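You operate a simulated robot arm through the tools that you are given. There is no shell and no other tool.

You run a simulated robot arm. Do the job below in one go: nothing can be reset, and whatever is moved stays where it is left.

TASK
Tilt both cradle wings as the wing card says and lock them.
Fine: set each wing before its knob goes to Lock.

The check looks at the end state, three seconds after you hand in, the way a careful person would. Anything else that was tipped, shoved, dropped, spilled or broken makes it a failure.

THE ROBOT
A 7-joint arm with a fingered hand, fixed in place. Base frame: the origin is at the foot of the arm, x ahead of it, y to its left, z up; the work surface is at about z = 800. Readings come in mm, degrees, newtons and seconds.
Its first joint turns from -115.0 to 115.0 degrees. Payload 5 kg.
The tool frame sits at the grasp point between the pads (the TCP): z along the fingers, y along the line on which they close. The tips reach 32 mm beyond it. Largest opening 160 mm; the body of the gripper starts 89 mm behind the TCP. The gripper is a hand of 4 fingers: y runs from the thumb to the fingers, the wrist lies at [0, 0, -267] in the tool frame.
Orientation is that of the tool frame in the base frame, as [roll, pitch, yaw] about the fixed x, y, z axes, in that order (R = Rz(yaw) Ry(pitch) Rx(roll)). With the fingers straight down and closing along the base's y, the tool's x points along the base's -x, its y along +y and its z along -z.

THE INTERFACE
- The arm moves only by the tool play_rows. Its argument "moves" is one flat list of numbers, 6 for each row, row after row: the shift along the tool's x, y, z in units of 100 mm (1.0 is 100 mm), then the turn, a rotation vector about the tool's x, y, z in units of 60 degrees (1.0 is 60 degrees). In form: [x, y, z, ax, ay, az, x, y, z, ax, ay, az, ...]. A call has 1 to 20 rows; each row is the pose to reach, as a shift and turn from the pose commanded when the call began, along the tool's axes at that moment. A call with a number of a shift or a turn outside -1 to 1 is refused whole. A row lasts 0.2 s, in which the tool goes at most 50 mm and 8.6 degrees; a call with a longer step from one row to the next is refused whole. Where a pose cannot be reached the arm comes as near as it can. A force on the tool above 40 N (or 10 N above the force at the start of the call, whichever is more), or a blocked arm, ends the call early, and 0.2 s more pass. In this call time passes only in rows, and 0.2 s behind the last. The reply holds the time, the measured pose of the TCP, the force on the tool along the base axes, the opening and the grip force, in the units named above and with some noise, with the torque about the TCP (base axes, N m) and any sound that the robot's microphone picked up.
- Cameras (640 x 400 px; columns grow to the right, rows downward): "scene" is fixed at [398.5, -650.2, 1453.2]; the picture's right is [0.91, -0.41, 0.00], its down [-0.16, -0.37, -0.92] and it looks along [0.37, 0.84, -0.40] (base axes); focal length 334 px, centre (320, 200). "wrist" rides on the gripper at [80, -4, -114] in the tool frame; the picture's right is [0.05, 1.00, 0.00], its down [-0.82, 0.04, -0.58] and it looks along [-0.58, 0.03, 0.82] (tool axes); focal length 265 px, centre (320, 200). There is no depth. A picture from a camera that has moved, and an enlarged one, comes with that camera's place and axes in the base frame and with its lens.
- snapshot(camera): a new picture of that camera. The clock stands still meanwhile.
- raise_lower(by): slides the trunk up (or, below 0, down) by that many mm; the arm rides with it, the base frame stays. It gives what a move gives, with no picture.
- set_fingers(finger1, finger2, finger3, thumb_bend): sets how far each is bent, from 0 (flat) to 100 (curled in); at 30 the hand is open as for a grip, at 70 the pads meet at the TCP. One left out holds its place. A second passes; each finger stops where it meets its share of the squeeze, and holds until it gets a number again. It is the only way to open and close the hand. It gives what a move gives, with no picture; readings hold the bend of each and the force on the fingers (four entries, about 0 where the hand has none), thumb and palm.
- close_up(camera, box): a new picture of the part [left, top, right, bottom] of that camera's present view, enlarged. The clock stands still meanwhile.
- hand_in(): hands the job in; it is judged then, once.

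Nothing tells you positions but the pictures and the camera data. Unless the task says otherwise, let go and move clear before handing in.

The tools are called by a JSON object that holds its "name" and its "arguments". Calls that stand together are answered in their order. play_rows: Moves the arm, as the interface text tells. Its arguments: {"type":"object","properties":{"moves":{"type":"array","items":{"type":"number"}}},"required":["moves"]} The other tools are called the same way: raise_lower (by) slides the trunk up or down; set_fingers (finger1, finger2, finger3, thumb_bend) moves the fingers one by one; snapshot (camera) takes a picture; close_up (camera, box) takes an enlarged picture of a part of a camera's view; hand_in () hands the job in.

At the start:

```text
time_s: 0.0
ee_pos: [603.8, -181.6, 1268.8]
tool_rot: [-180.0, 0.1, 180.0]
ft_force: [0.0, 0.9, 0.0]
torque: [0.0, 0.0, 0.03]
opening: 159.7
grasp_force: 0.0
shape: jaw
bend: [30.0, 30.0, 30.0, 30.0]
finger forces: [0.0, 0.1, 0.0, 0.1, 0.0, 0.0]
trunk travel left (down, up): [-625.0, 365.0]
```

scene: 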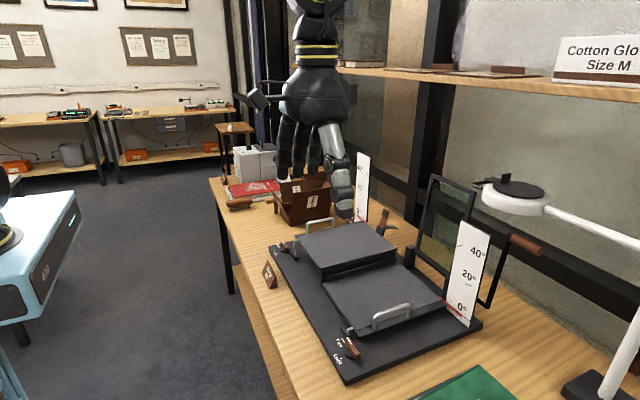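
wrist: 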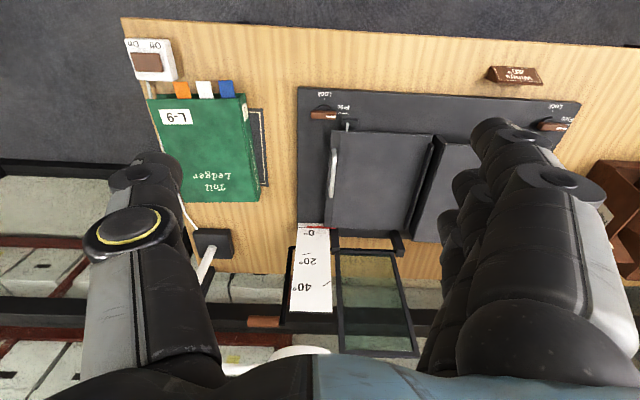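

I see a dark cradle board with two wings, handles, scale boards, and small knobs marked "Lock/Free". A small wing card stands at the front. I'll take closer looks first.

{"name": "close_up", "arguments": {"camera": "scene", "box": [240, 180, 500, 390]}}

{"name": "close_up", "arguments": {"camera": "scene", "box": [250, 250, 300, 300]}}

{"name": "close_up", "arguments": {"camera": "wrist", "box": [460, 50, 580, 110]}}

{"name": "close_up", "arguments": {"camera": "wrist", "box": [270, 70, 600, 330]}}

```text
1.90 times, centred on (370, 285) of scene
camera zoom: at [398.5, -650.2, 1453.2], right [0.91, -0.41, 0.0], down [-0.16, -0.37, -0.92], along [0.37, 0.84, -0.4], focal length 635 px, centre (225, 38)
```

zoom: 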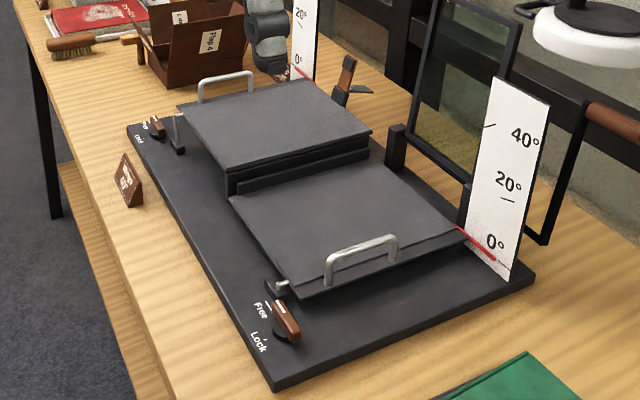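

```text
8.00 times, centred on (275, 275) of scene
camera zoom: at [398.5, -650.2, 1453.2], right [0.91, -0.41, 0.0], down [-0.16, -0.37, -0.92], along [0.37, 0.84, -0.4], focal length 2668 px, centre (680, -400)
```

zoom: 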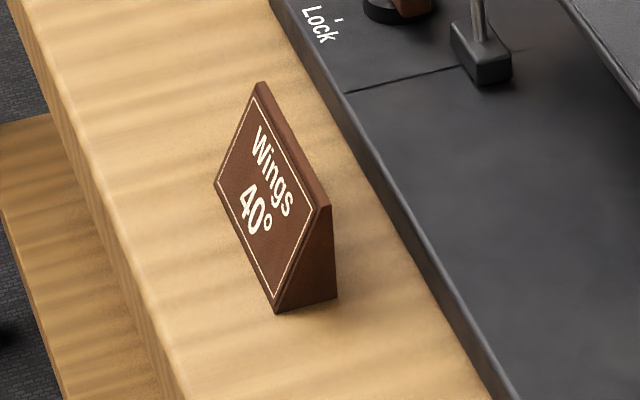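

```text
5.33 times, centred on (520, 80) of wrist
camera zoom: at [524.8, -186.7, 1381.8], right [-0.05, 1.0, 0.0], down [0.82, 0.04, 0.58], along [0.58, 0.03, -0.82], focal length 1416 px, centre (-747, 840)
```

zoom: 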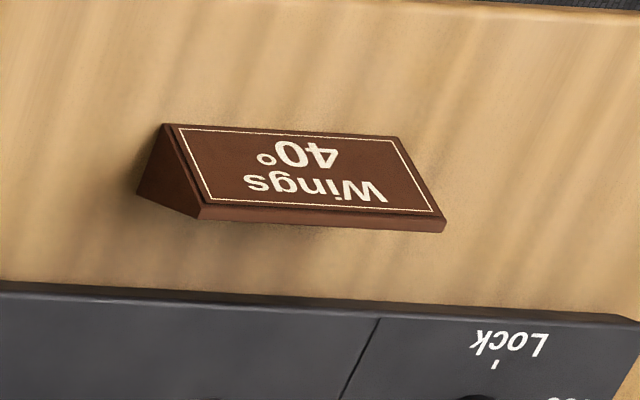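

```text
1.54 times, centred on (435, 200) of wrist
camera zoom: at [524.8, -186.7, 1381.8], right [-0.05, 1.0, 0.0], down [0.82, 0.04, 0.58], along [0.58, 0.03, -0.82], focal length 408 px, centre (143, 200)
```

zoom: 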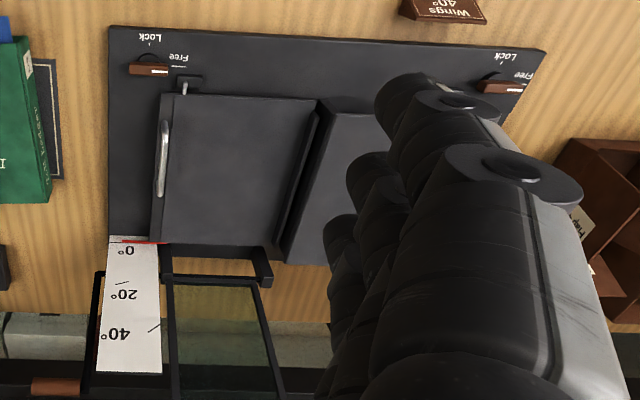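

The card reads "Wings 40°". Next I look closely at the knobs, handles and scales from the fixed camera.

{"name": "close_up", "arguments": {"camera": "scene", "box": [320, 290, 440, 370]}}

{"name": "close_up", "arguments": {"camera": "scene", "box": [265, 205, 365, 270]}}

{"name": "close_up", "arguments": {"camera": "scene", "box": [420, 210, 520, 340]}}

{"name": "close_up", "arguments": {"camera": "scene", "box": [330, 145, 420, 240]}}

{"name": "close_up", "arguments": {"camera": "wrist", "box": [290, 80, 370, 140]}}

{"name": "close_up", "arguments": {"camera": "wrist", "box": [510, 80, 590, 140]}}

```text
5.00 times, centred on (380, 330) of scene
camera zoom: at [398.5, -650.2, 1453.2], right [0.91, -0.41, 0.0], down [-0.16, -0.37, -0.92], along [0.37, 0.84, -0.4], focal length 1667 px, centre (20, -450)
```

zoom: 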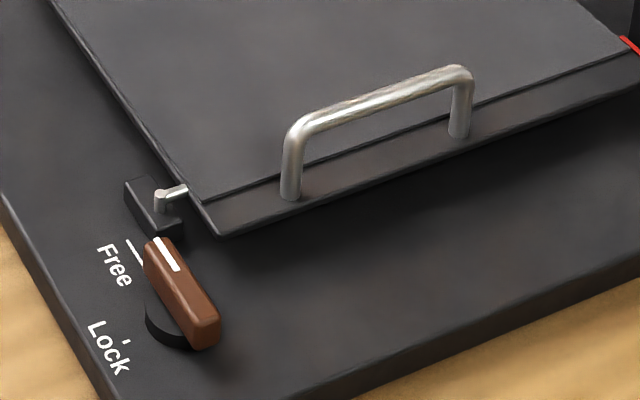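

```text
6.15 times, centred on (315, 238) of scene
camera zoom: at [398.5, -650.2, 1453.2], right [0.91, -0.41, 0.0], down [-0.16, -0.37, -0.92], along [0.37, 0.84, -0.4], focal length 2052 px, centre (351, -31)
```

zoom: 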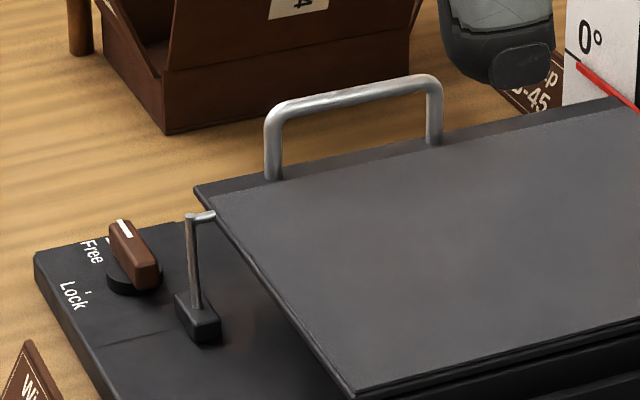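

```text
3.08 times, centred on (470, 275) of scene
camera zoom: at [398.5, -650.2, 1453.2], right [0.91, -0.41, 0.0], down [-0.16, -0.37, -0.92], along [0.37, 0.84, -0.4], focal length 1026 px, centre (-142, -31)
```

zoom: 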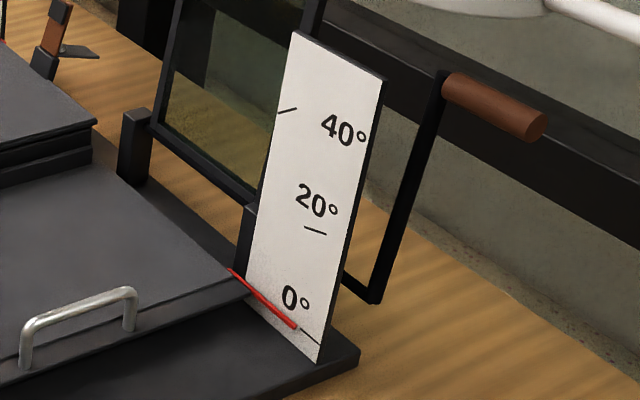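

```text
4.21 times, centred on (375, 192) of scene
camera zoom: at [398.5, -650.2, 1453.2], right [0.91, -0.41, 0.0], down [-0.16, -0.37, -0.92], along [0.37, 0.84, -0.4], focal length 1404 px, centre (88, 232)
```

zoom: 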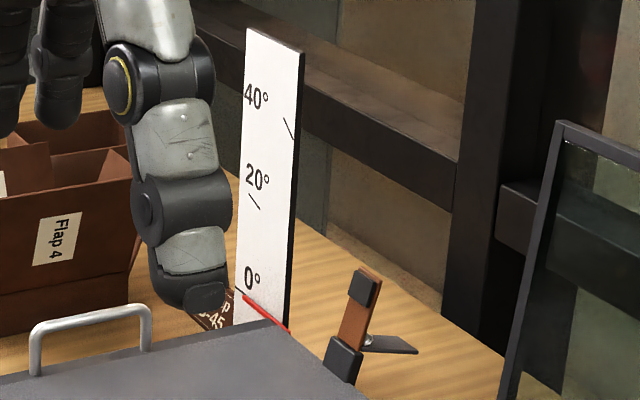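

```text
6.67 times, centred on (330, 110) of wrist
camera zoom: at [524.8, -186.7, 1381.8], right [-0.05, 1.0, 0.0], down [0.82, 0.04, 0.58], along [0.58, 0.03, -0.82], focal length 1769 px, centre (253, 800)
```

zoom: 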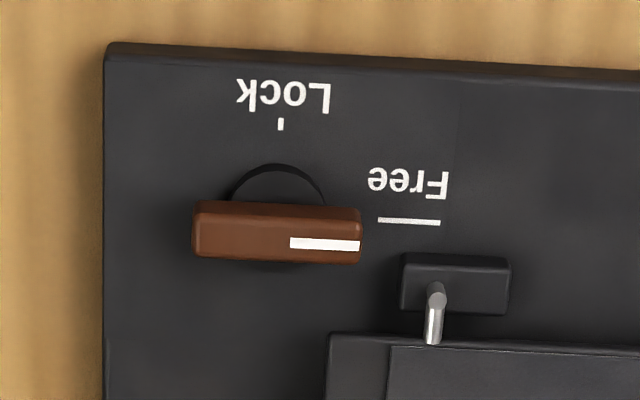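

```text
6.67 times, centred on (550, 110) of wrist
camera zoom: at [524.8, -186.7, 1381.8], right [-0.05, 1.0, 0.0], down [0.82, 0.04, 0.58], along [0.58, 0.03, -0.82], focal length 1769 px, centre (-1213, 800)
```

zoom: 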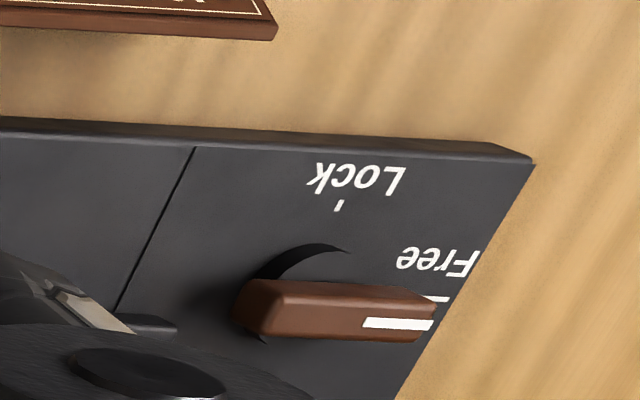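

The card says 40° for both wings. Both knobs have their stripe at Free, pointing +y; Lock is toward the front (-x), a quarter turn counter-clockwise. I estimate the near wing at x 722–984, y -150–58, with its handle bar at x≈764–864, y≈-147, top z≈896. The near knob is at about (692,-170,842). I'll move over the near handle first.

{"name": "play_rows", "arguments": {"moves": [-0.3, 0.1, 0, 0, 0, 0, -0.7, 0.2, 0, 0, 0, 0, -1.0, 0.34, 0, 0, 0, 0]}}

{"name": "set_fingers", "arguments": {"finger1": 50, "finger2": 50, "finger3": 50, "thumb_bend": 50}}

{"name": "snapshot", "arguments": {"camera": "wrist"}}

{"name": "snapshot", "arguments": {"camera": "scene"}}

```text
time_s: 0.8
ee_pos: [704.8, -146.4, 1268.0]
tool_rot: [180.0, -0.1, -180.0]
ft_force: [0.7, -0.4, 0.1]
torque: [0.01, 0.02, 0.02]
opening: 159.9
grasp_force: 0.0
shape: jaw
bend: [30.0, 30.0, 30.0, 30.0]
finger forces: [0.1, 0.1, 0.0, 0.0, 0.0, 0.0]
trunk travel left (down, up): [-625.0, 365.0]
```

```text
time_s: 1.8
ee_pos: [704.4, -147.0, 1268.7]
tool_rot: [179.9, 0.1, 180.0]
ft_force: [-0.4, -1.1, 0.1]
torque: [0.0, 0.0, 0.02]
opening: 92.1
grasp_force: 0.0
shape: fingers
bend: [50.0, 50.0, 50.0, 50.0]
finger forces: [0.0, 0.0, 0.0, 0.1, 0.0, 0.1]
trunk travel left (down, up): [-625.0, 365.0]
```

```text
taken
camera wrist: at [623.9, -152.0, 1382.3], right [-0.05, 1.0, 0.0], down [0.82, 0.04, 0.58], along [0.58, 0.03, -0.82], focal length 265 px, centre (320, 200)
```

wrist: 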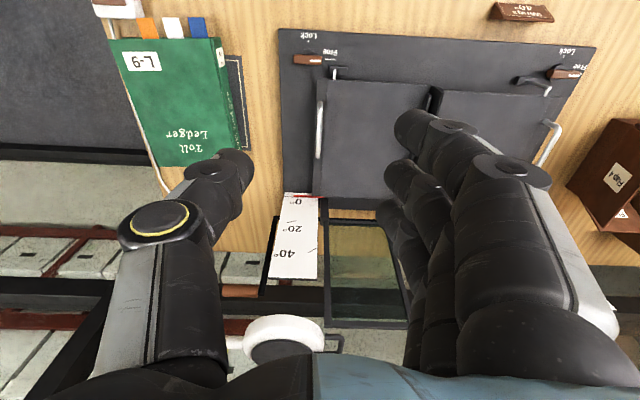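

```text
taken
```

scene: 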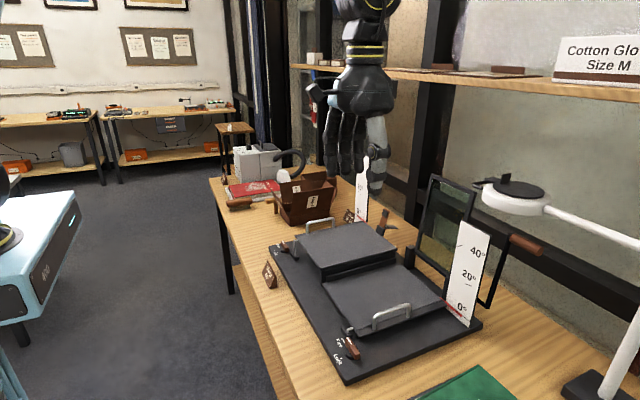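

The fingers are half closed now, about 92 mm apart. I check the handle more closely from here.

{"name": "close_up", "arguments": {"camera": "wrist", "box": [270, 20, 430, 190]}}

{"name": "close_up", "arguments": {"camera": "wrist", "box": [480, 30, 620, 180]}}

```text
2.35 times, centred on (350, 105) of wrist
camera zoom: at [623.9, -152.0, 1382.3], right [-0.05, 1.0, 0.0], down [0.82, 0.04, 0.58], along [0.58, 0.03, -0.82], focal length 624 px, centre (249, 424)
```

zoom: 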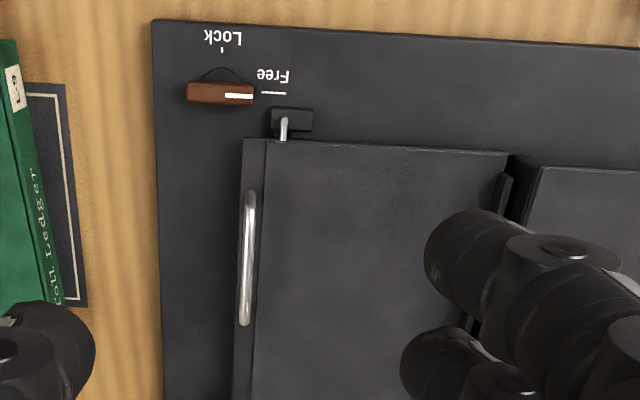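

```text
2.67 times, centred on (550, 105) of wrist
camera zoom: at [623.9, -152.0, 1382.3], right [-0.05, 1.0, 0.0], down [0.82, 0.04, 0.58], along [0.58, 0.03, -0.82], focal length 708 px, centre (-293, 453)
```

zoom: 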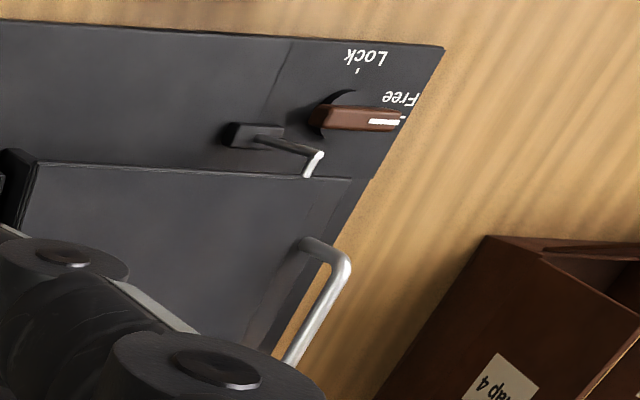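

Near handle bar centre is about (811,-146), with its top at z≈896. I'll move over it and lower the trunk part of the way.

{"name": "play_rows", "arguments": {"moves": [-0.4, 0, 0, 0, 0, 0, -0.8, 0, 0, 0, 0, 0, -1.0, 0.0, 0, 0, 0, 0]}}

{"name": "raise_lower", "arguments": {"by": -250}}

{"name": "snapshot", "arguments": {"camera": "wrist"}}

{"name": "snapshot", "arguments": {"camera": "scene"}}

```text
time_s: 2.6
ee_pos: [805.2, -146.9, 1268.3]
tool_rot: [-180.0, 0.0, 179.9]
ft_force: [0.2, 0.2, 0.0]
torque: [-0.02, 0.04, -0.02]
opening: 92.2
grasp_force: 0.1
shape: fingers
bend: [50.0, 50.0, 50.0, 50.0]
finger forces: [0.0, 0.0, 0.0, 0.0, 0.1, 0.0]
trunk travel left (down, up): [-625.0, 365.0]
```

```text
time_s: 5.2
ee_pos: [804.4, -146.7, 1019.3]
tool_rot: [179.9, 0.0, 180.0]
ft_force: [0.3, -0.9, -0.8]
torque: [0.01, -0.01, 0.0]
opening: 91.8
grasp_force: 0.1
shape: fingers
bend: [50.0, 50.0, 50.0, 50.0]
finger forces: [0.1, 0.0, 0.1, 0.0, 0.0, 0.1]
trunk travel left (down, up): [-375.0, 615.0]
```

```text
taken
camera wrist: at [725.4, -151.5, 1131.7], right [-0.05, 1.0, 0.0], down [0.82, 0.04, 0.58], along [0.58, 0.03, -0.82], focal length 265 px, centre (320, 200)
```

wrist: 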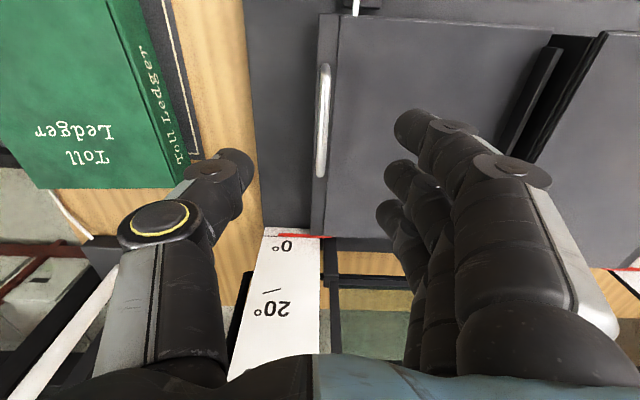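

```text
taken
```

scene: 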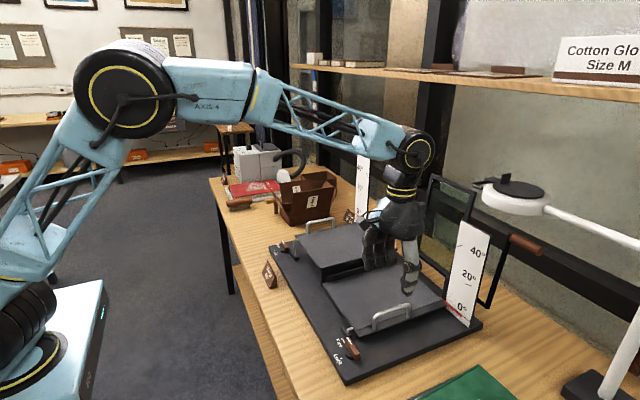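

The bar spans x≈759–863 at y≈-145.5, and the TCP is nearly over it. I centre on it and descend.

{"name": "play_rows", "arguments": {"moves": [-0.06, 0.01, 0.2, 0, 0, 0, -0.06, 0.01, 0.5, 0, 0, 0, -0.06, 0.01, 0.8, 0, 0, 0, -0.06, 0.01, 1.0, 0, 0, 0]}}

{"name": "snapshot", "arguments": {"camera": "wrist"}}

{"name": "close_up", "arguments": {"camera": "scene", "box": [320, 180, 480, 340]}}

```text
time_s: 6.2
ee_pos: [810.1, -147.2, 918.4]
tool_rot: [-179.9, -0.1, -179.9]
ft_force: [0.6, 0.8, 0.3]
torque: [0.04, 0.01, 0.01]
opening: 91.9
grasp_force: 0.1
shape: fingers
bend: [50.0, 50.0, 50.0, 50.0]
finger forces: [0.1, 0.1, 0.0, 0.0, 0.0, 0.0]
trunk travel left (down, up): [-375.0, 615.0]
```

```text
taken
camera wrist: at [729.7, -151.6, 1031.8], right [-0.05, 1.0, 0.0], down [0.82, 0.04, 0.58], along [0.58, 0.03, -0.82], focal length 265 px, centre (320, 200)
```

wrist: 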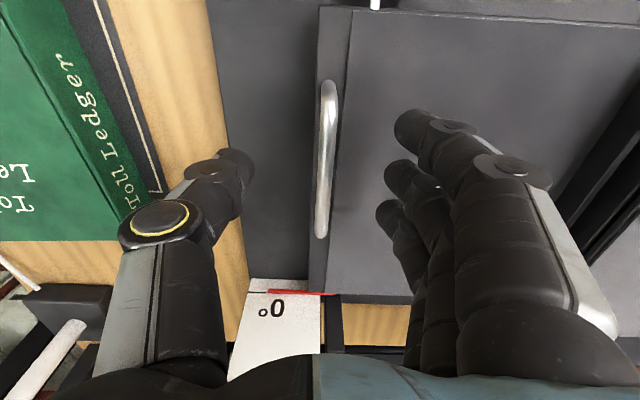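

```text
2.50 times, centred on (400, 260) of scene
camera zoom: at [398.5, -650.2, 1453.2], right [0.91, -0.41, 0.0], down [-0.16, -0.37, -0.92], along [0.37, 0.84, -0.4], focal length 834 px, centre (120, 50)
```

zoom: 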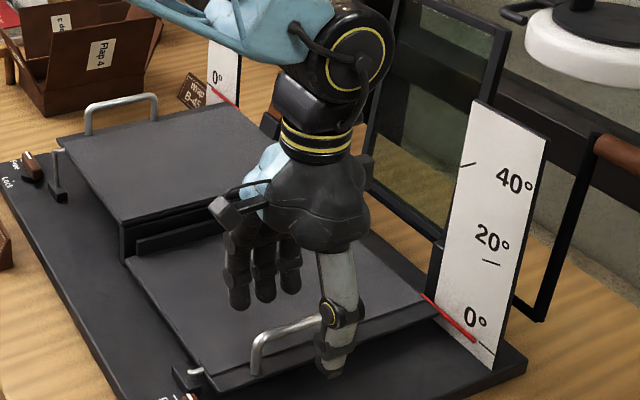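

The hand straddles the handle: fingers inside, thumb outside. I lower another 20 mm and close gently.

{"name": "play_rows", "arguments": {"moves": [0, 0.01, 0.1, 0, 0, 0, 0, 0.01, 0.2, 0, 0, 0]}}

{"name": "set_fingers", "arguments": {"finger1": 60, "finger2": 60, "finger3": 60, "thumb_bend": 60}}

{"name": "snapshot", "arguments": {"camera": "wrist"}}

{"name": "close_up", "arguments": {"camera": "scene", "box": [340, 220, 460, 320]}}

```text
time_s: 6.8
ee_pos: [809.9, -143.8, 898.1]
tool_rot: [180.0, 0.0, 179.8]
ft_force: [-0.1, 0.3, -0.7]
torque: [0.02, -0.02, 0.02]
opening: 92.0
grasp_force: 0.0
shape: fingers
bend: [50.0, 50.0, 50.0, 50.0]
finger forces: [0.0, 0.0, 0.0, 0.0, 0.0, 0.0]
trunk travel left (down, up): [-375.0, 615.0]
```

```text
time_s: 7.8
ee_pos: [807.7, -144.7, 899.2]
tool_rot: [180.0, -0.1, 180.0]
ft_force: [0.0, 0.6, 0.2]
torque: [-0.02, 0.02, -0.01]
opening: 54.3
grasp_force: 0.1
shape: fingers
bend: [60.0, 60.0, 60.0, 60.0]
finger forces: [0.1, 0.0, 0.0, 0.0, 0.0, 0.0]
trunk travel left (down, up): [-375.0, 615.0]
```

```text
taken
camera wrist: at [729.7, -149.5, 1012.1], right [-0.05, 1.0, 0.0], down [0.82, 0.04, 0.58], along [0.58, 0.03, -0.82], focal length 265 px, centre (320, 200)
```

wrist: 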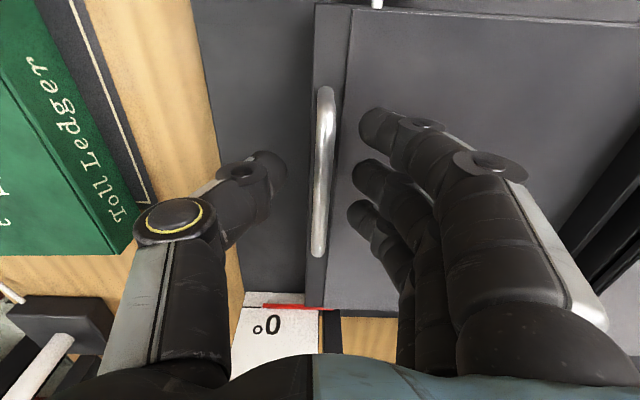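

```text
4.00 times, centred on (400, 270) of scene
camera zoom: at [398.5, -650.2, 1453.2], right [0.91, -0.41, 0.0], down [-0.16, -0.37, -0.92], along [0.37, 0.84, -0.4], focal length 1334 px, centre (0, -80)
```

zoom: 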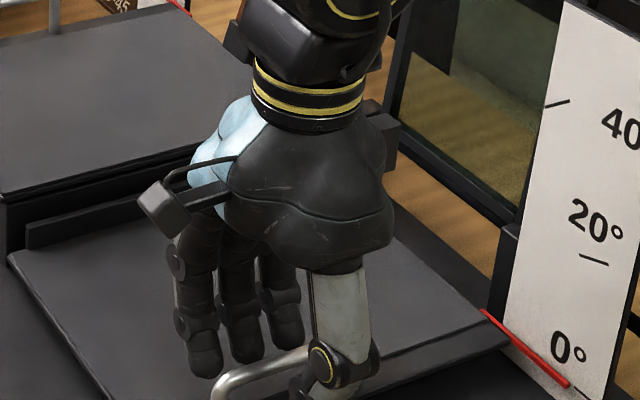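

Alignment looks right. I close on the bar.

{"name": "set_fingers", "arguments": {"finger1": 74, "finger2": 74, "finger3": 74, "thumb_bend": 74}}

{"name": "snapshot", "arguments": {"camera": "wrist"}}

{"name": "close_up", "arguments": {"camera": "scene", "box": [340, 240, 460, 340]}}

```text
time_s: 8.8
ee_pos: [809.3, -143.8, 898.8]
tool_rot: [-179.9, 0.0, -180.0]
ft_force: [-1.5, 9.8, -4.4]
torque: [0.15, -0.03, -0.02]
opening: 25.0
grasp_force: 15.1
shape: fingers
bend: [72.0, 72.0, 72.0, 71.0]
finger forces: [6.9, 6.8, 6.8, 0.0, 8.7, 0.0]
trunk travel left (down, up): [-375.0, 615.0]
```

```text
taken
camera wrist: at [730.0, -148.1, 1011.9], right [-0.05, 1.0, 0.0], down [0.82, 0.04, 0.58], along [0.58, 0.03, -0.82], focal length 265 px, centre (320, 200)
```

wrist: 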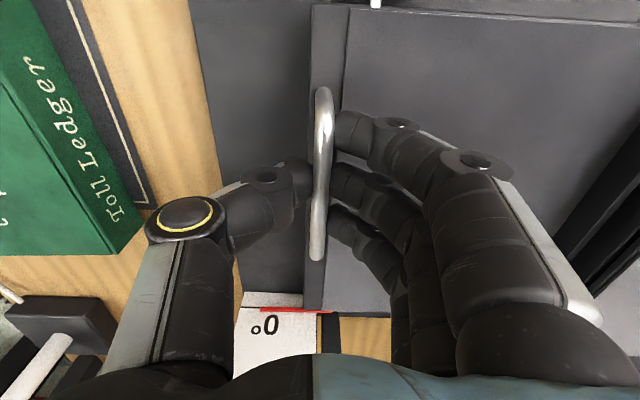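

```text
4.00 times, centred on (400, 290) of scene
camera zoom: at [398.5, -650.2, 1453.2], right [0.91, -0.41, 0.0], down [-0.16, -0.37, -0.92], along [0.37, 0.84, -0.4], focal length 1334 px, centre (0, -160)
```

zoom: 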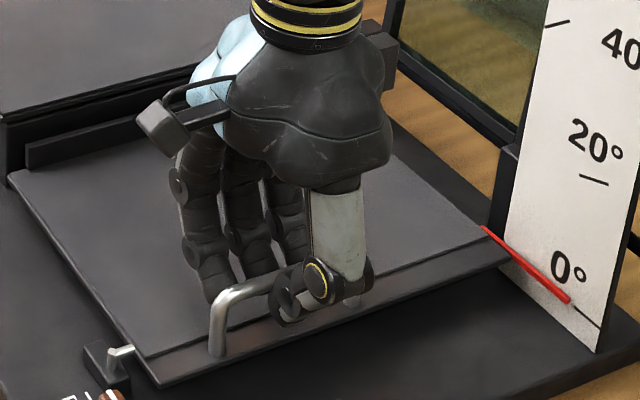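

The grip holds (about 15 N). I now lift along the hinge arc, testing with the first 10°.

{"name": "play_rows", "arguments": {"moves": [0, 0.023, -0.088, 0.0417, 0, 0, 0, 0.05, -0.174, 0.0833, 0, 0, 0, 0.081, -0.26, 0.125, 0, 0, 0, 0.116, -0.343, 0.1667, 0, 0]}}

{"name": "close_up", "arguments": {"camera": "scene", "box": [320, 180, 500, 340]}}

```text
time_s: 9.8
ee_pos: [809.6, -131.2, 931.9]
tool_rot: [-169.9, 0.0, 180.0]
ft_force: [-8.4, 12.3, -4.5]
torque: [0.23, 0.16, -0.01]
opening: 25.0
grasp_force: 14.5
shape: fingers
bend: [72.0, 72.0, 72.0, 71.0]
finger forces: [6.8, 6.9, 7.3, 0.0, 8.0, 0.0]
trunk travel left (down, up): [-375.0, 615.0]
```

```text
2.50 times, centred on (410, 260) of scene
camera zoom: at [398.5, -650.2, 1453.2], right [0.91, -0.41, 0.0], down [-0.16, -0.37, -0.92], along [0.37, 0.84, -0.4], focal length 834 px, centre (95, 50)
```

zoom: 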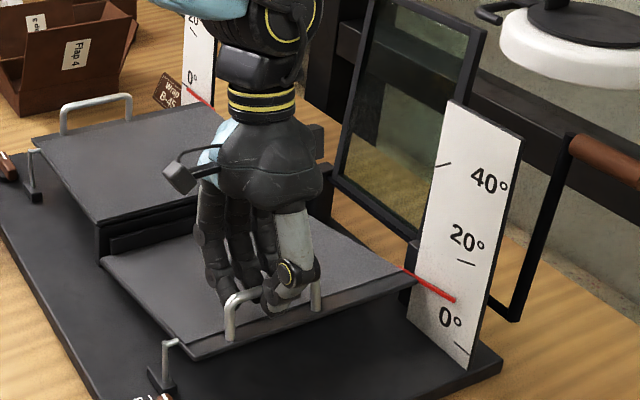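

The wing follows the hand smoothly and the pointer shows about 10°. I continue another 20° along the same arc.

{"name": "play_rows", "arguments": {"moves": [0, 0.023, -0.088, 0.0417, 0, 0, 0, 0.05, -0.174, 0.0833, 0, 0, 0, 0.081, -0.26, 0.125, 0, 0, 0, 0.116, -0.343, 0.1667, 0, 0, 0, 0.154, -0.426, 0.2083, 0, 0, 0, 0.196, -0.506, 0.25, 0, 0, 0, 0.241, -0.585, 0.2917, 0, 0, 0, 0.289, -0.661, 0.3333, 0, 0]}}

{"name": "close_up", "arguments": {"camera": "scene", "box": [320, 150, 500, 340]}}

{"name": "close_up", "arguments": {"camera": "scene", "box": [430, 210, 500, 310]}}

```text
time_s: 11.6
ee_pos: [813.0, -92.1, 992.6]
tool_rot: [-149.9, 0.0, 180.0]
ft_force: [-8.3, 13.2, -11.4]
torque: [0.26, 0.13, -0.01]
opening: 24.0
grasp_force: 14.1
shape: fingers
bend: [72.0, 72.0, 72.0, 71.0]
finger forces: [6.8, 7.0, 7.2, 0.0, 6.3, 0.0]
trunk travel left (down, up): [-375.0, 615.0]
```

```text
2.11 times, centred on (410, 245) of scene
camera zoom: at [398.5, -650.2, 1453.2], right [0.91, -0.41, 0.0], down [-0.16, -0.37, -0.92], along [0.37, 0.84, -0.4], focal length 702 px, centre (130, 105)
```

zoom: 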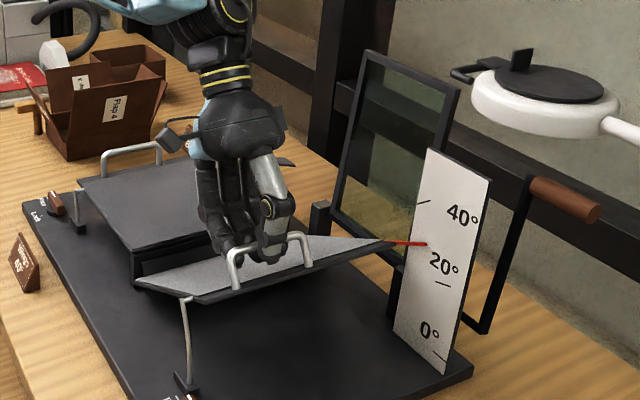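

```text
4.00 times, centred on (465, 260) of scene
camera zoom: at [398.5, -650.2, 1453.2], right [0.91, -0.41, 0.0], down [-0.16, -0.37, -0.92], along [0.37, 0.84, -0.4], focal length 1334 px, centre (-260, -40)
```

zoom: 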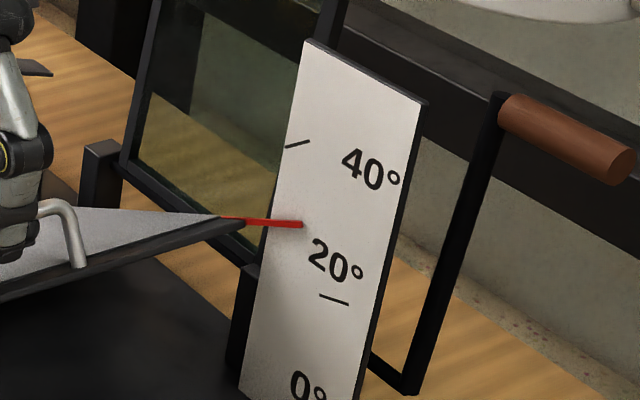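

The pointer is at roughly 30°. I continue about 8° more, then fine-tune against the 40° tick.

{"name": "play_rows", "arguments": {"moves": [0, 0.023, -0.088, 0.0417, 0, 0, 0, 0.05, -0.174, 0.0833, 0, 0, 0, 0.081, -0.26, 0.125, 0, 0, 0, 0.09, -0.28, 0.1333, 0, 0]}}

{"name": "close_up", "arguments": {"camera": "scene", "box": [320, 150, 500, 340]}}

{"name": "close_up", "arguments": {"camera": "scene", "box": [430, 210, 500, 260]}}

{"name": "snapshot", "arguments": {"camera": "wrist"}}

```text
time_s: 12.6
ee_pos: [812.8, -69.7, 1011.2]
tool_rot: [-141.8, 0.0, -180.0]
ft_force: [-9.9, 10.9, -14.7]
torque: [0.26, 0.14, -0.05]
opening: 24.1
grasp_force: 13.4
shape: fingers
bend: [72.0, 72.0, 72.0, 72.0]
finger forces: [6.6, 6.8, 7.1, 0.0, 5.9, 0.0]
trunk travel left (down, up): [-375.0, 615.0]
```

```text
2.11 times, centred on (410, 245) of scene
camera zoom: at [398.5, -650.2, 1453.2], right [0.91, -0.41, 0.0], down [-0.16, -0.37, -0.92], along [0.37, 0.84, -0.4], focal length 702 px, centre (130, 105)
```

zoom: 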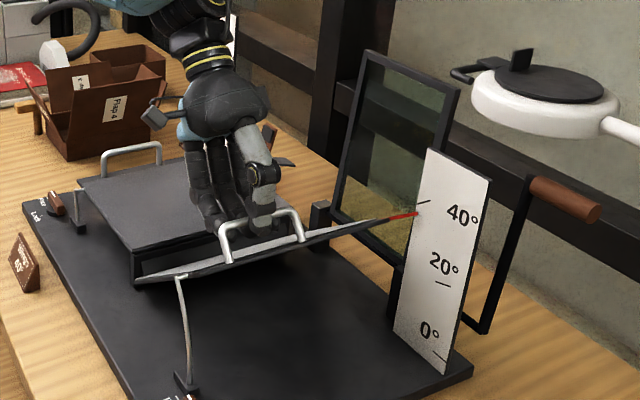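

```text
8.00 times, centred on (465, 235) of scene
camera zoom: at [398.5, -650.2, 1453.2], right [0.91, -0.41, 0.0], down [-0.16, -0.37, -0.92], along [0.37, 0.84, -0.4], focal length 2668 px, centre (-840, -80)
```

zoom: 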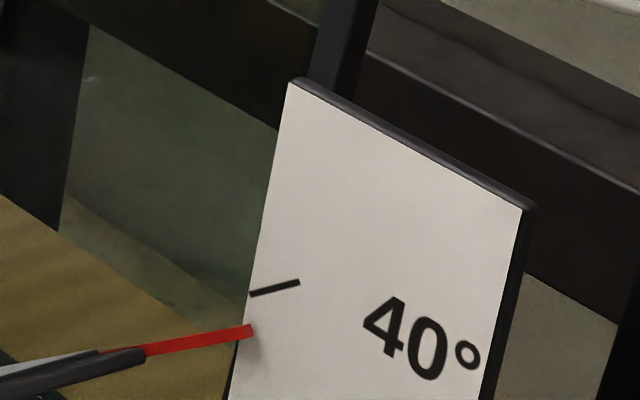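

```text
taken
camera wrist: at [733.0, -3.2, 1104.2], right [-0.05, 0.79, -0.62], down [0.82, 0.39, 0.43], along [0.58, -0.48, -0.66], focal length 265 px, centre (320, 200)
```

wrist: 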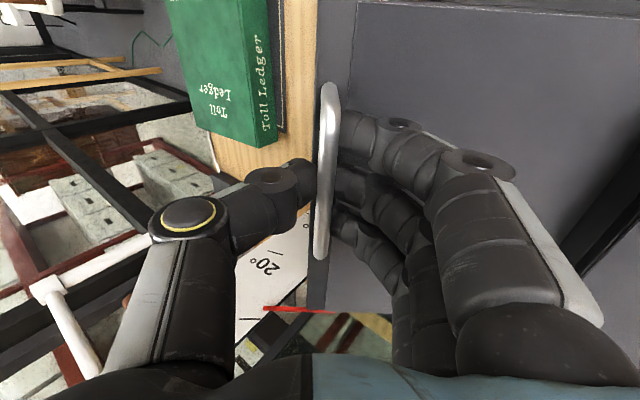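

The pointer is about 2.3° short of the 40° tick. I raise it by that amount and look again.

{"name": "play_rows", "arguments": {"moves": [0, 0.01, -0.04, 0.019, 0, 0, 0, 0.021, -0.081, 0.0383, 0, 0]}}

{"name": "close_up", "arguments": {"camera": "scene", "box": [430, 210, 500, 260]}}

```text
time_s: 13.2
ee_pos: [812.9, -62.4, 1018.9]
tool_rot: [-139.7, 0.0, 180.0]
ft_force: [-4.4, 10.8, -13.9]
torque: [0.27, 0.06, -0.01]
opening: 23.7
grasp_force: 13.0
shape: fingers
bend: [72.0, 72.0, 72.0, 72.0]
finger forces: [6.6, 6.5, 6.9, 0.0, 5.9, 0.1]
trunk travel left (down, up): [-375.0, 615.0]
```

```text
8.00 times, centred on (465, 235) of scene
camera zoom: at [398.5, -650.2, 1453.2], right [0.91, -0.41, 0.0], down [-0.16, -0.37, -0.92], along [0.37, 0.84, -0.4], focal length 2668 px, centre (-840, -80)
```

zoom: 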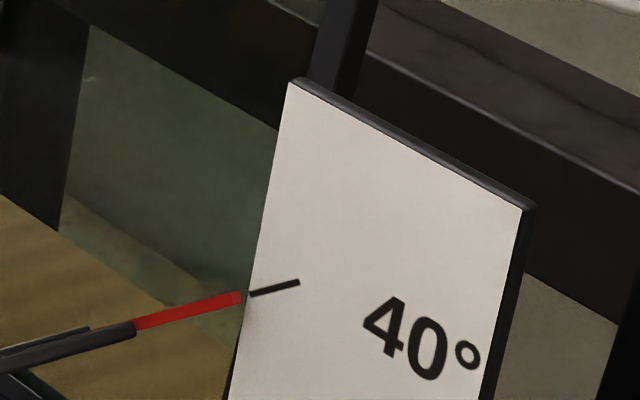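

The pointer now lines up with the 40° tick. Before letting go, I test whether the wing holds itself: I nudge down slightly and watch the force.

{"name": "play_rows", "arguments": {"moves": [0, -0.005, 0.018, -0.009, 0, 0]}}

{"name": "close_up", "arguments": {"camera": "scene", "box": [430, 210, 500, 260]}}

```text
time_s: 13.6
ee_pos: [811.4, -63.6, 1016.6]
tool_rot: [-140.3, -0.2, -180.0]
ft_force: [-5.1, 12.2, -14.1]
torque: [0.29, 0.02, 0.0]
opening: 24.0
grasp_force: 13.6
shape: fingers
bend: [72.0, 72.0, 72.0, 72.0]
finger forces: [6.8, 6.9, 6.9, 0.0, 5.9, 0.0]
trunk travel left (down, up): [-375.0, 615.0]
```

```text
8.00 times, centred on (465, 235) of scene
camera zoom: at [398.5, -650.2, 1453.2], right [0.91, -0.41, 0.0], down [-0.16, -0.37, -0.92], along [0.37, 0.84, -0.4], focal length 2668 px, centre (-840, -80)
```

zoom: 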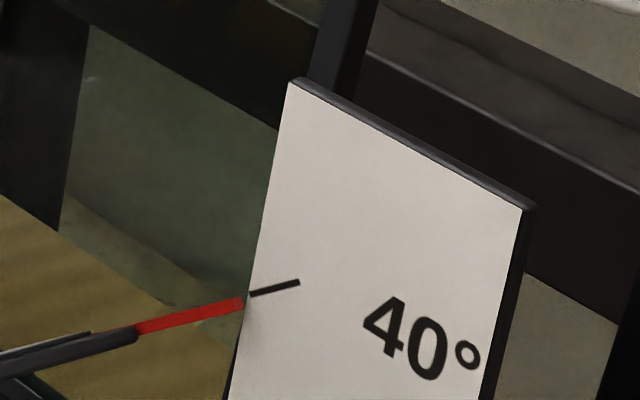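

The nudge barely changed the force and the wing followed, so it seems to be held by hinge friction. I go back to the tick and ease the fingers slightly, keeping the bar caged, to see if the wing stays.

{"name": "play_rows", "arguments": {"moves": [0, 0.005, -0.016, 0.008, 0, 0]}}

{"name": "set_fingers", "arguments": {"finger1": 69, "finger2": 69, "finger3": 69, "thumb_bend": 69}}

{"name": "close_up", "arguments": {"camera": "scene", "box": [430, 210, 500, 260]}}

{"name": "close_up", "arguments": {"camera": "wrist", "box": [220, 60, 420, 330]}}

```text
time_s: 14.0
ee_pos: [812.6, -63.4, 1017.8]
tool_rot: [-139.7, -0.1, -180.0]
ft_force: [-2.3, 11.5, -17.3]
torque: [0.29, 0.06, 0.0]
opening: 23.9
grasp_force: 14.1
shape: fingers
bend: [72.0, 72.0, 72.0, 72.0]
finger forces: [7.3, 7.1, 7.4, 0.0, 5.8, 0.1]
trunk travel left (down, up): [-375.0, 615.0]
```

```text
time_s: 15.0
ee_pos: [811.2, -64.1, 1018.5]
tool_rot: [-139.6, -0.1, 179.8]
ft_force: [3.0, 2.0, -3.6]
torque: [0.06, -0.06, 0.01]
opening: 27.1
grasp_force: 1.9
shape: fingers
bend: [68.0, 68.0, 68.0, 69.0]
finger forces: [1.5, 1.2, 1.3, 0.0, 0.1, 0.0]
trunk travel left (down, up): [-375.0, 615.0]
```

```text
8.00 times, centred on (465, 235) of scene
camera zoom: at [398.5, -650.2, 1453.2], right [0.91, -0.41, 0.0], down [-0.16, -0.37, -0.92], along [0.37, 0.84, -0.4], focal length 2668 px, centre (-840, -80)
```

zoom: 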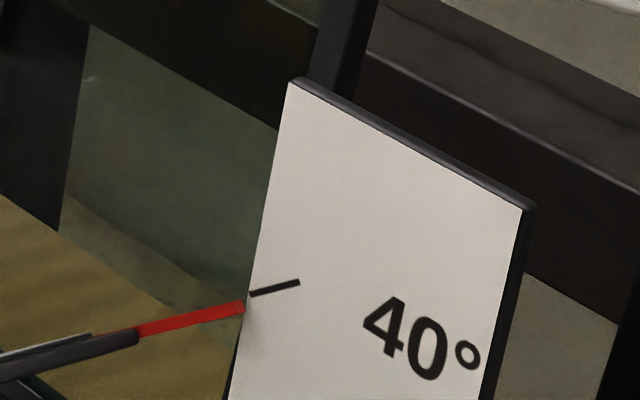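

```text
1.48 times, centred on (320, 195) of wrist
camera zoom: at [732.4, 5.2, 1107.0], right [-0.05, 0.76, -0.65], down [0.82, 0.4, 0.41], along [0.58, -0.51, -0.64], focal length 393 px, centre (320, 207)
```

zoom: 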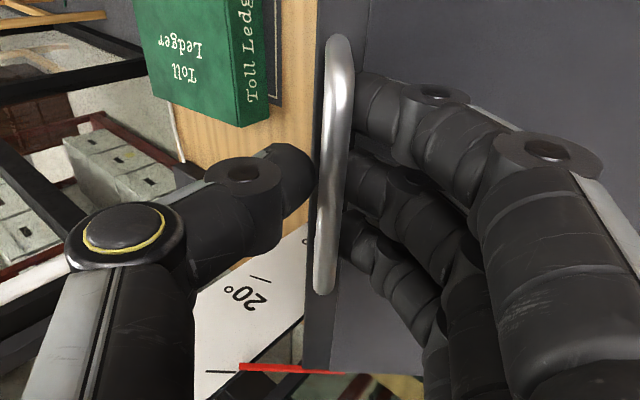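

The wing dipped only about half a degree with the grip nearly gone. I open a little more and check again.

{"name": "set_fingers", "arguments": {"finger1": 65, "finger2": 65, "finger3": 65, "thumb_bend": 65}}

{"name": "close_up", "arguments": {"camera": "scene", "box": [430, 210, 500, 260]}}

{"name": "close_up", "arguments": {"camera": "scene", "box": [320, 150, 500, 340]}}

```text
time_s: 16.0
ee_pos: [812.0, -63.9, 1018.8]
tool_rot: [-139.7, 0.0, 180.0]
ft_force: [0.8, 0.2, 0.3]
torque: [0.01, -0.03, -0.01]
opening: 36.0
grasp_force: 0.0
shape: fingers
bend: [65.0, 65.0, 65.0, 65.0]
finger forces: [0.1, 0.0, 0.1, 0.0, 0.1, 0.1]
trunk travel left (down, up): [-375.0, 615.0]
```

```text
8.00 times, centred on (465, 235) of scene
camera zoom: at [398.5, -650.2, 1453.2], right [0.91, -0.41, 0.0], down [-0.16, -0.37, -0.92], along [0.37, 0.84, -0.4], focal length 2668 px, centre (-840, -80)
```

zoom: 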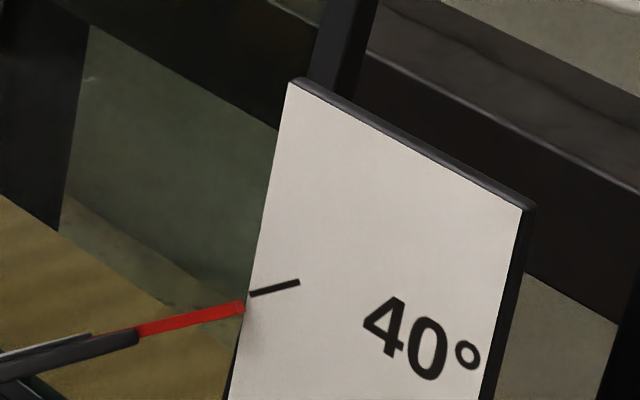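

```text
2.11 times, centred on (410, 245) of scene
camera zoom: at [398.5, -650.2, 1453.2], right [0.91, -0.41, 0.0], down [-0.16, -0.37, -0.92], along [0.37, 0.84, -0.4], focal length 702 px, centre (130, 105)
```

zoom: 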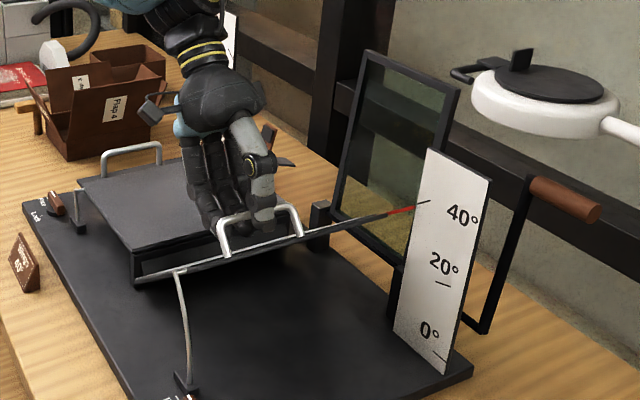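

The wing stays up by itself, now about 0.7° under the tick. I regrip, lift slightly past the tick, and release to land nearer 40°.

{"name": "set_fingers", "arguments": {"finger1": 71, "finger2": 71, "finger3": 71, "thumb_bend": 72}}

{"name": "play_rows", "arguments": {"moves": [0, 0.009, -0.035, 0.0167, 0, 0]}}

{"name": "close_up", "arguments": {"camera": "scene", "box": [430, 210, 500, 260]}}

```text
time_s: 17.0
ee_pos: [812.2, -62.8, 1019.1]
tool_rot: [-139.7, 0.0, -179.9]
ft_force: [-0.6, 3.9, -8.8]
torque: [0.15, 0.01, -0.05]
opening: 24.0
grasp_force: 5.6
shape: fingers
bend: [70.0, 70.0, 70.0, 71.0]
finger forces: [3.0, 3.0, 3.2, 0.0, 2.1, 0.0]
trunk travel left (down, up): [-375.0, 615.0]
```

```text
time_s: 17.4
ee_pos: [813.1, -62.1, 1018.8]
tool_rot: [-138.8, 0.1, 179.8]
ft_force: [0.0, 3.9, -7.0]
torque: [0.1, -0.01, -0.02]
opening: 24.0
grasp_force: 5.2
shape: fingers
bend: [70.0, 70.0, 70.0, 71.0]
finger forces: [3.0, 2.7, 3.0, 0.0, 2.0, 0.0]
trunk travel left (down, up): [-375.0, 615.0]
```

```text
8.00 times, centred on (465, 235) of scene
camera zoom: at [398.5, -650.2, 1453.2], right [0.91, -0.41, 0.0], down [-0.16, -0.37, -0.92], along [0.37, 0.84, -0.4], focal length 2668 px, centre (-840, -80)
```

zoom: 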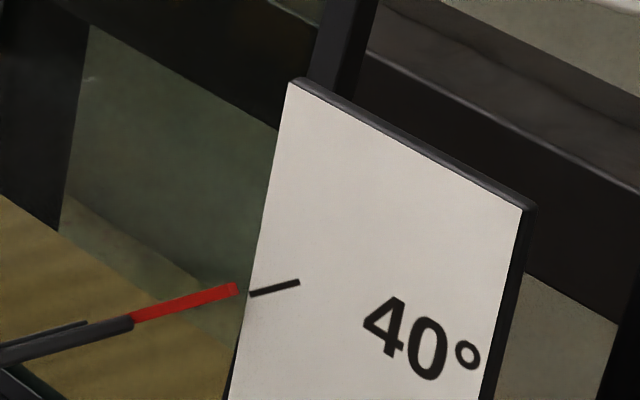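

The pointer is now slightly above the tick, about 0.4° over. I release in two steps.

{"name": "set_fingers", "arguments": {"finger1": 68, "finger2": 68, "finger3": 68, "thumb_bend": 68}}

{"name": "set_fingers", "arguments": {"finger1": 58, "finger2": 58, "finger3": 58, "thumb_bend": 58}}

{"name": "close_up", "arguments": {"camera": "scene", "box": [430, 210, 500, 260]}}

{"name": "snapshot", "arguments": {"camera": "wrist"}}

```text
time_s: 18.4
ee_pos: [810.7, -61.6, 1021.3]
tool_rot: [-138.7, 0.0, 179.9]
ft_force: [1.2, -0.3, -1.2]
torque: [0.0, -0.05, 0.0]
opening: 28.7
grasp_force: 0.3
shape: fingers
bend: [68.0, 68.0, 68.0, 68.0]
finger forces: [0.6, 0.1, 0.3, 0.1, 0.0, 0.1]
trunk travel left (down, up): [-375.0, 615.0]
```

```text
time_s: 19.4
ee_pos: [811.0, -62.0, 1019.5]
tool_rot: [-138.7, 0.0, -180.0]
ft_force: [-0.3, 0.5, -0.7]
torque: [0.01, -0.02, 0.01]
opening: 63.7
grasp_force: 0.1
shape: fingers
bend: [57.0, 57.0, 57.0, 57.0]
finger forces: [0.1, 0.0, 0.1, 0.1, 0.0, 0.0]
trunk travel left (down, up): [-375.0, 615.0]
```

```text
8.00 times, centred on (465, 235) of scene
camera zoom: at [398.5, -650.2, 1453.2], right [0.91, -0.41, 0.0], down [-0.16, -0.37, -0.92], along [0.37, 0.84, -0.4], focal length 2668 px, centre (-840, -80)
```

zoom: 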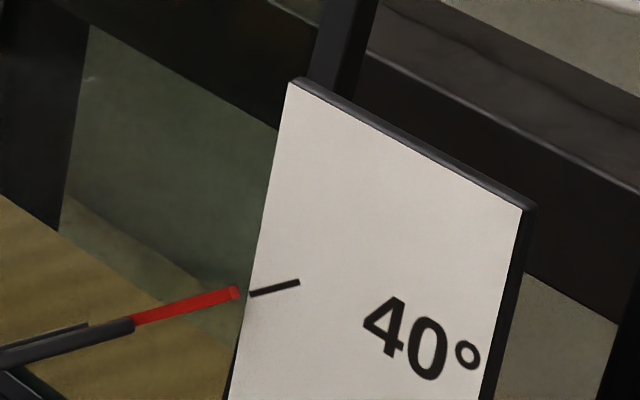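

```text
taken
camera wrist: at [731.8, 9.8, 1107.3], right [-0.05, 0.75, -0.66], down [0.82, 0.41, 0.41], along [0.58, -0.52, -0.63], focal length 265 px, centre (320, 200)
```

wrist: 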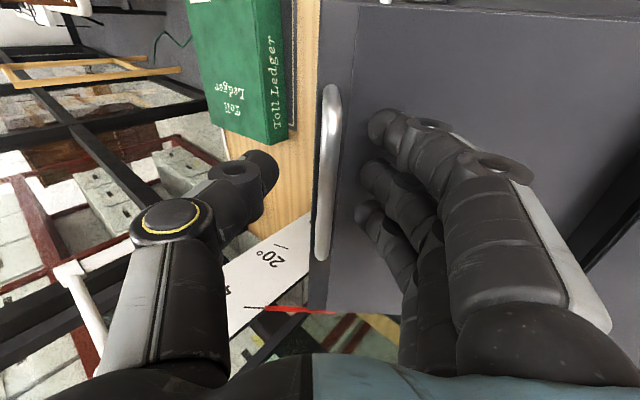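

The wing holds at about 40° with the hand open. I verify from the wrist camera's other angle before backing off.

{"name": "close_up", "arguments": {"camera": "wrist", "box": [220, 270, 360, 350]}}

```text
4.57 times, centred on (290, 310) of wrist
camera zoom: at [731.8, 9.8, 1107.3], right [-0.05, 0.75, -0.66], down [0.82, 0.41, 0.41], along [0.58, -0.52, -0.63], focal length 1213 px, centre (457, -303)
```

zoom: 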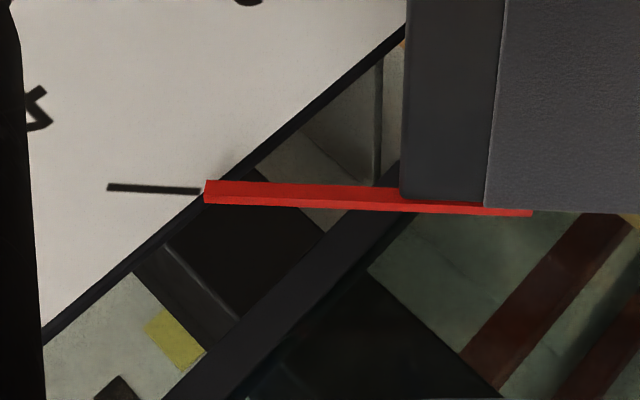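

Both views show the near pointer collinear with the 40° tick. I back off along the wing normal and turn the hand upright again.

{"name": "play_rows", "arguments": {"moves": [0, 0, -0.3, 0, 0, 0, 0, 0, -0.65, 0, 0, 0, 0, 0, -1.0, 0, 0, 0, 0, 0, -1.0, -0.138, 0, 0, 0, 0, -1.0, -0.276, 0, 0, 0, 0, -1.0, -0.414, 0, 0, 0, 0, -1.0, -0.552, 0, 0, 0, 0, -1.0, -0.688, 0, 0]}}

{"name": "snapshot", "arguments": {"camera": "scene"}}

{"name": "snapshot", "arguments": {"camera": "wrist"}}

{"name": "close_up", "arguments": {"camera": "scene", "box": [430, 210, 500, 260]}}

```text
time_s: 21.2
ee_pos: [811.2, 4.0, 1094.5]
tool_rot: [179.9, 0.0, -179.9]
ft_force: [-1.1, 0.9, 0.2]
torque: [-0.03, 0.0, 0.0]
opening: 63.7
grasp_force: 0.0
shape: fingers
bend: [57.0, 57.0, 57.0, 57.0]
finger forces: [0.0, 0.1, 0.0, 0.0, 0.1, 0.0]
trunk travel left (down, up): [-375.0, 615.0]
```

```text
taken
```

scene: 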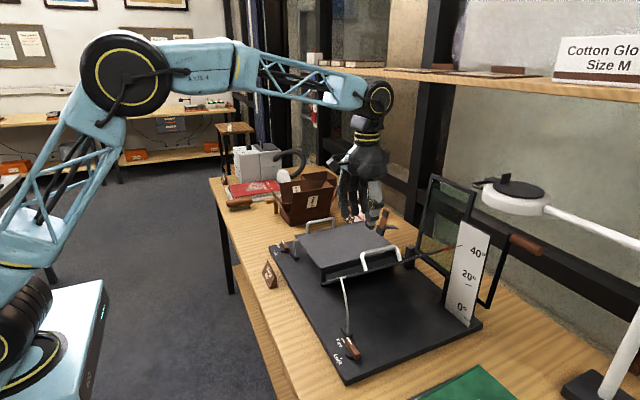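

```text
taken
camera wrist: at [731.8, -1.0, 1207.9], right [-0.05, 1.0, 0.0], down [0.82, 0.04, 0.58], along [0.58, 0.03, -0.82], focal length 265 px, centre (320, 200)
```

wrist: 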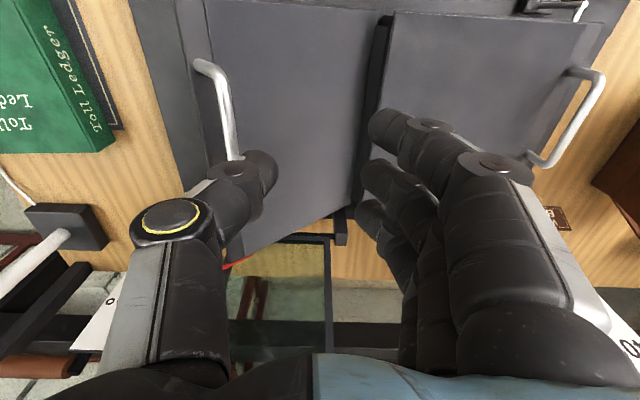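

```text
8.00 times, centred on (465, 235) of scene
camera zoom: at [398.5, -650.2, 1453.2], right [0.91, -0.41, 0.0], down [-0.16, -0.37, -0.92], along [0.37, 0.84, -0.4], focal length 2668 px, centre (-840, -80)
```

zoom: 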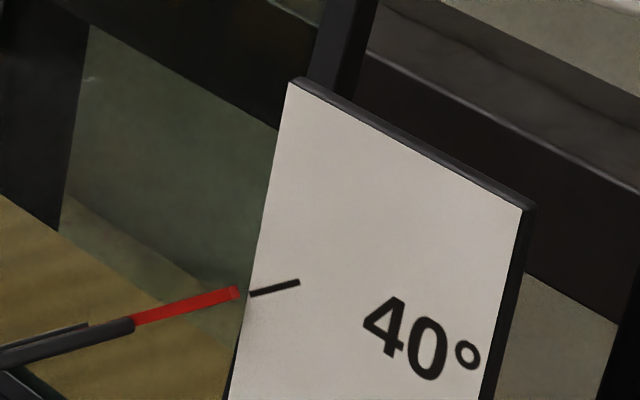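

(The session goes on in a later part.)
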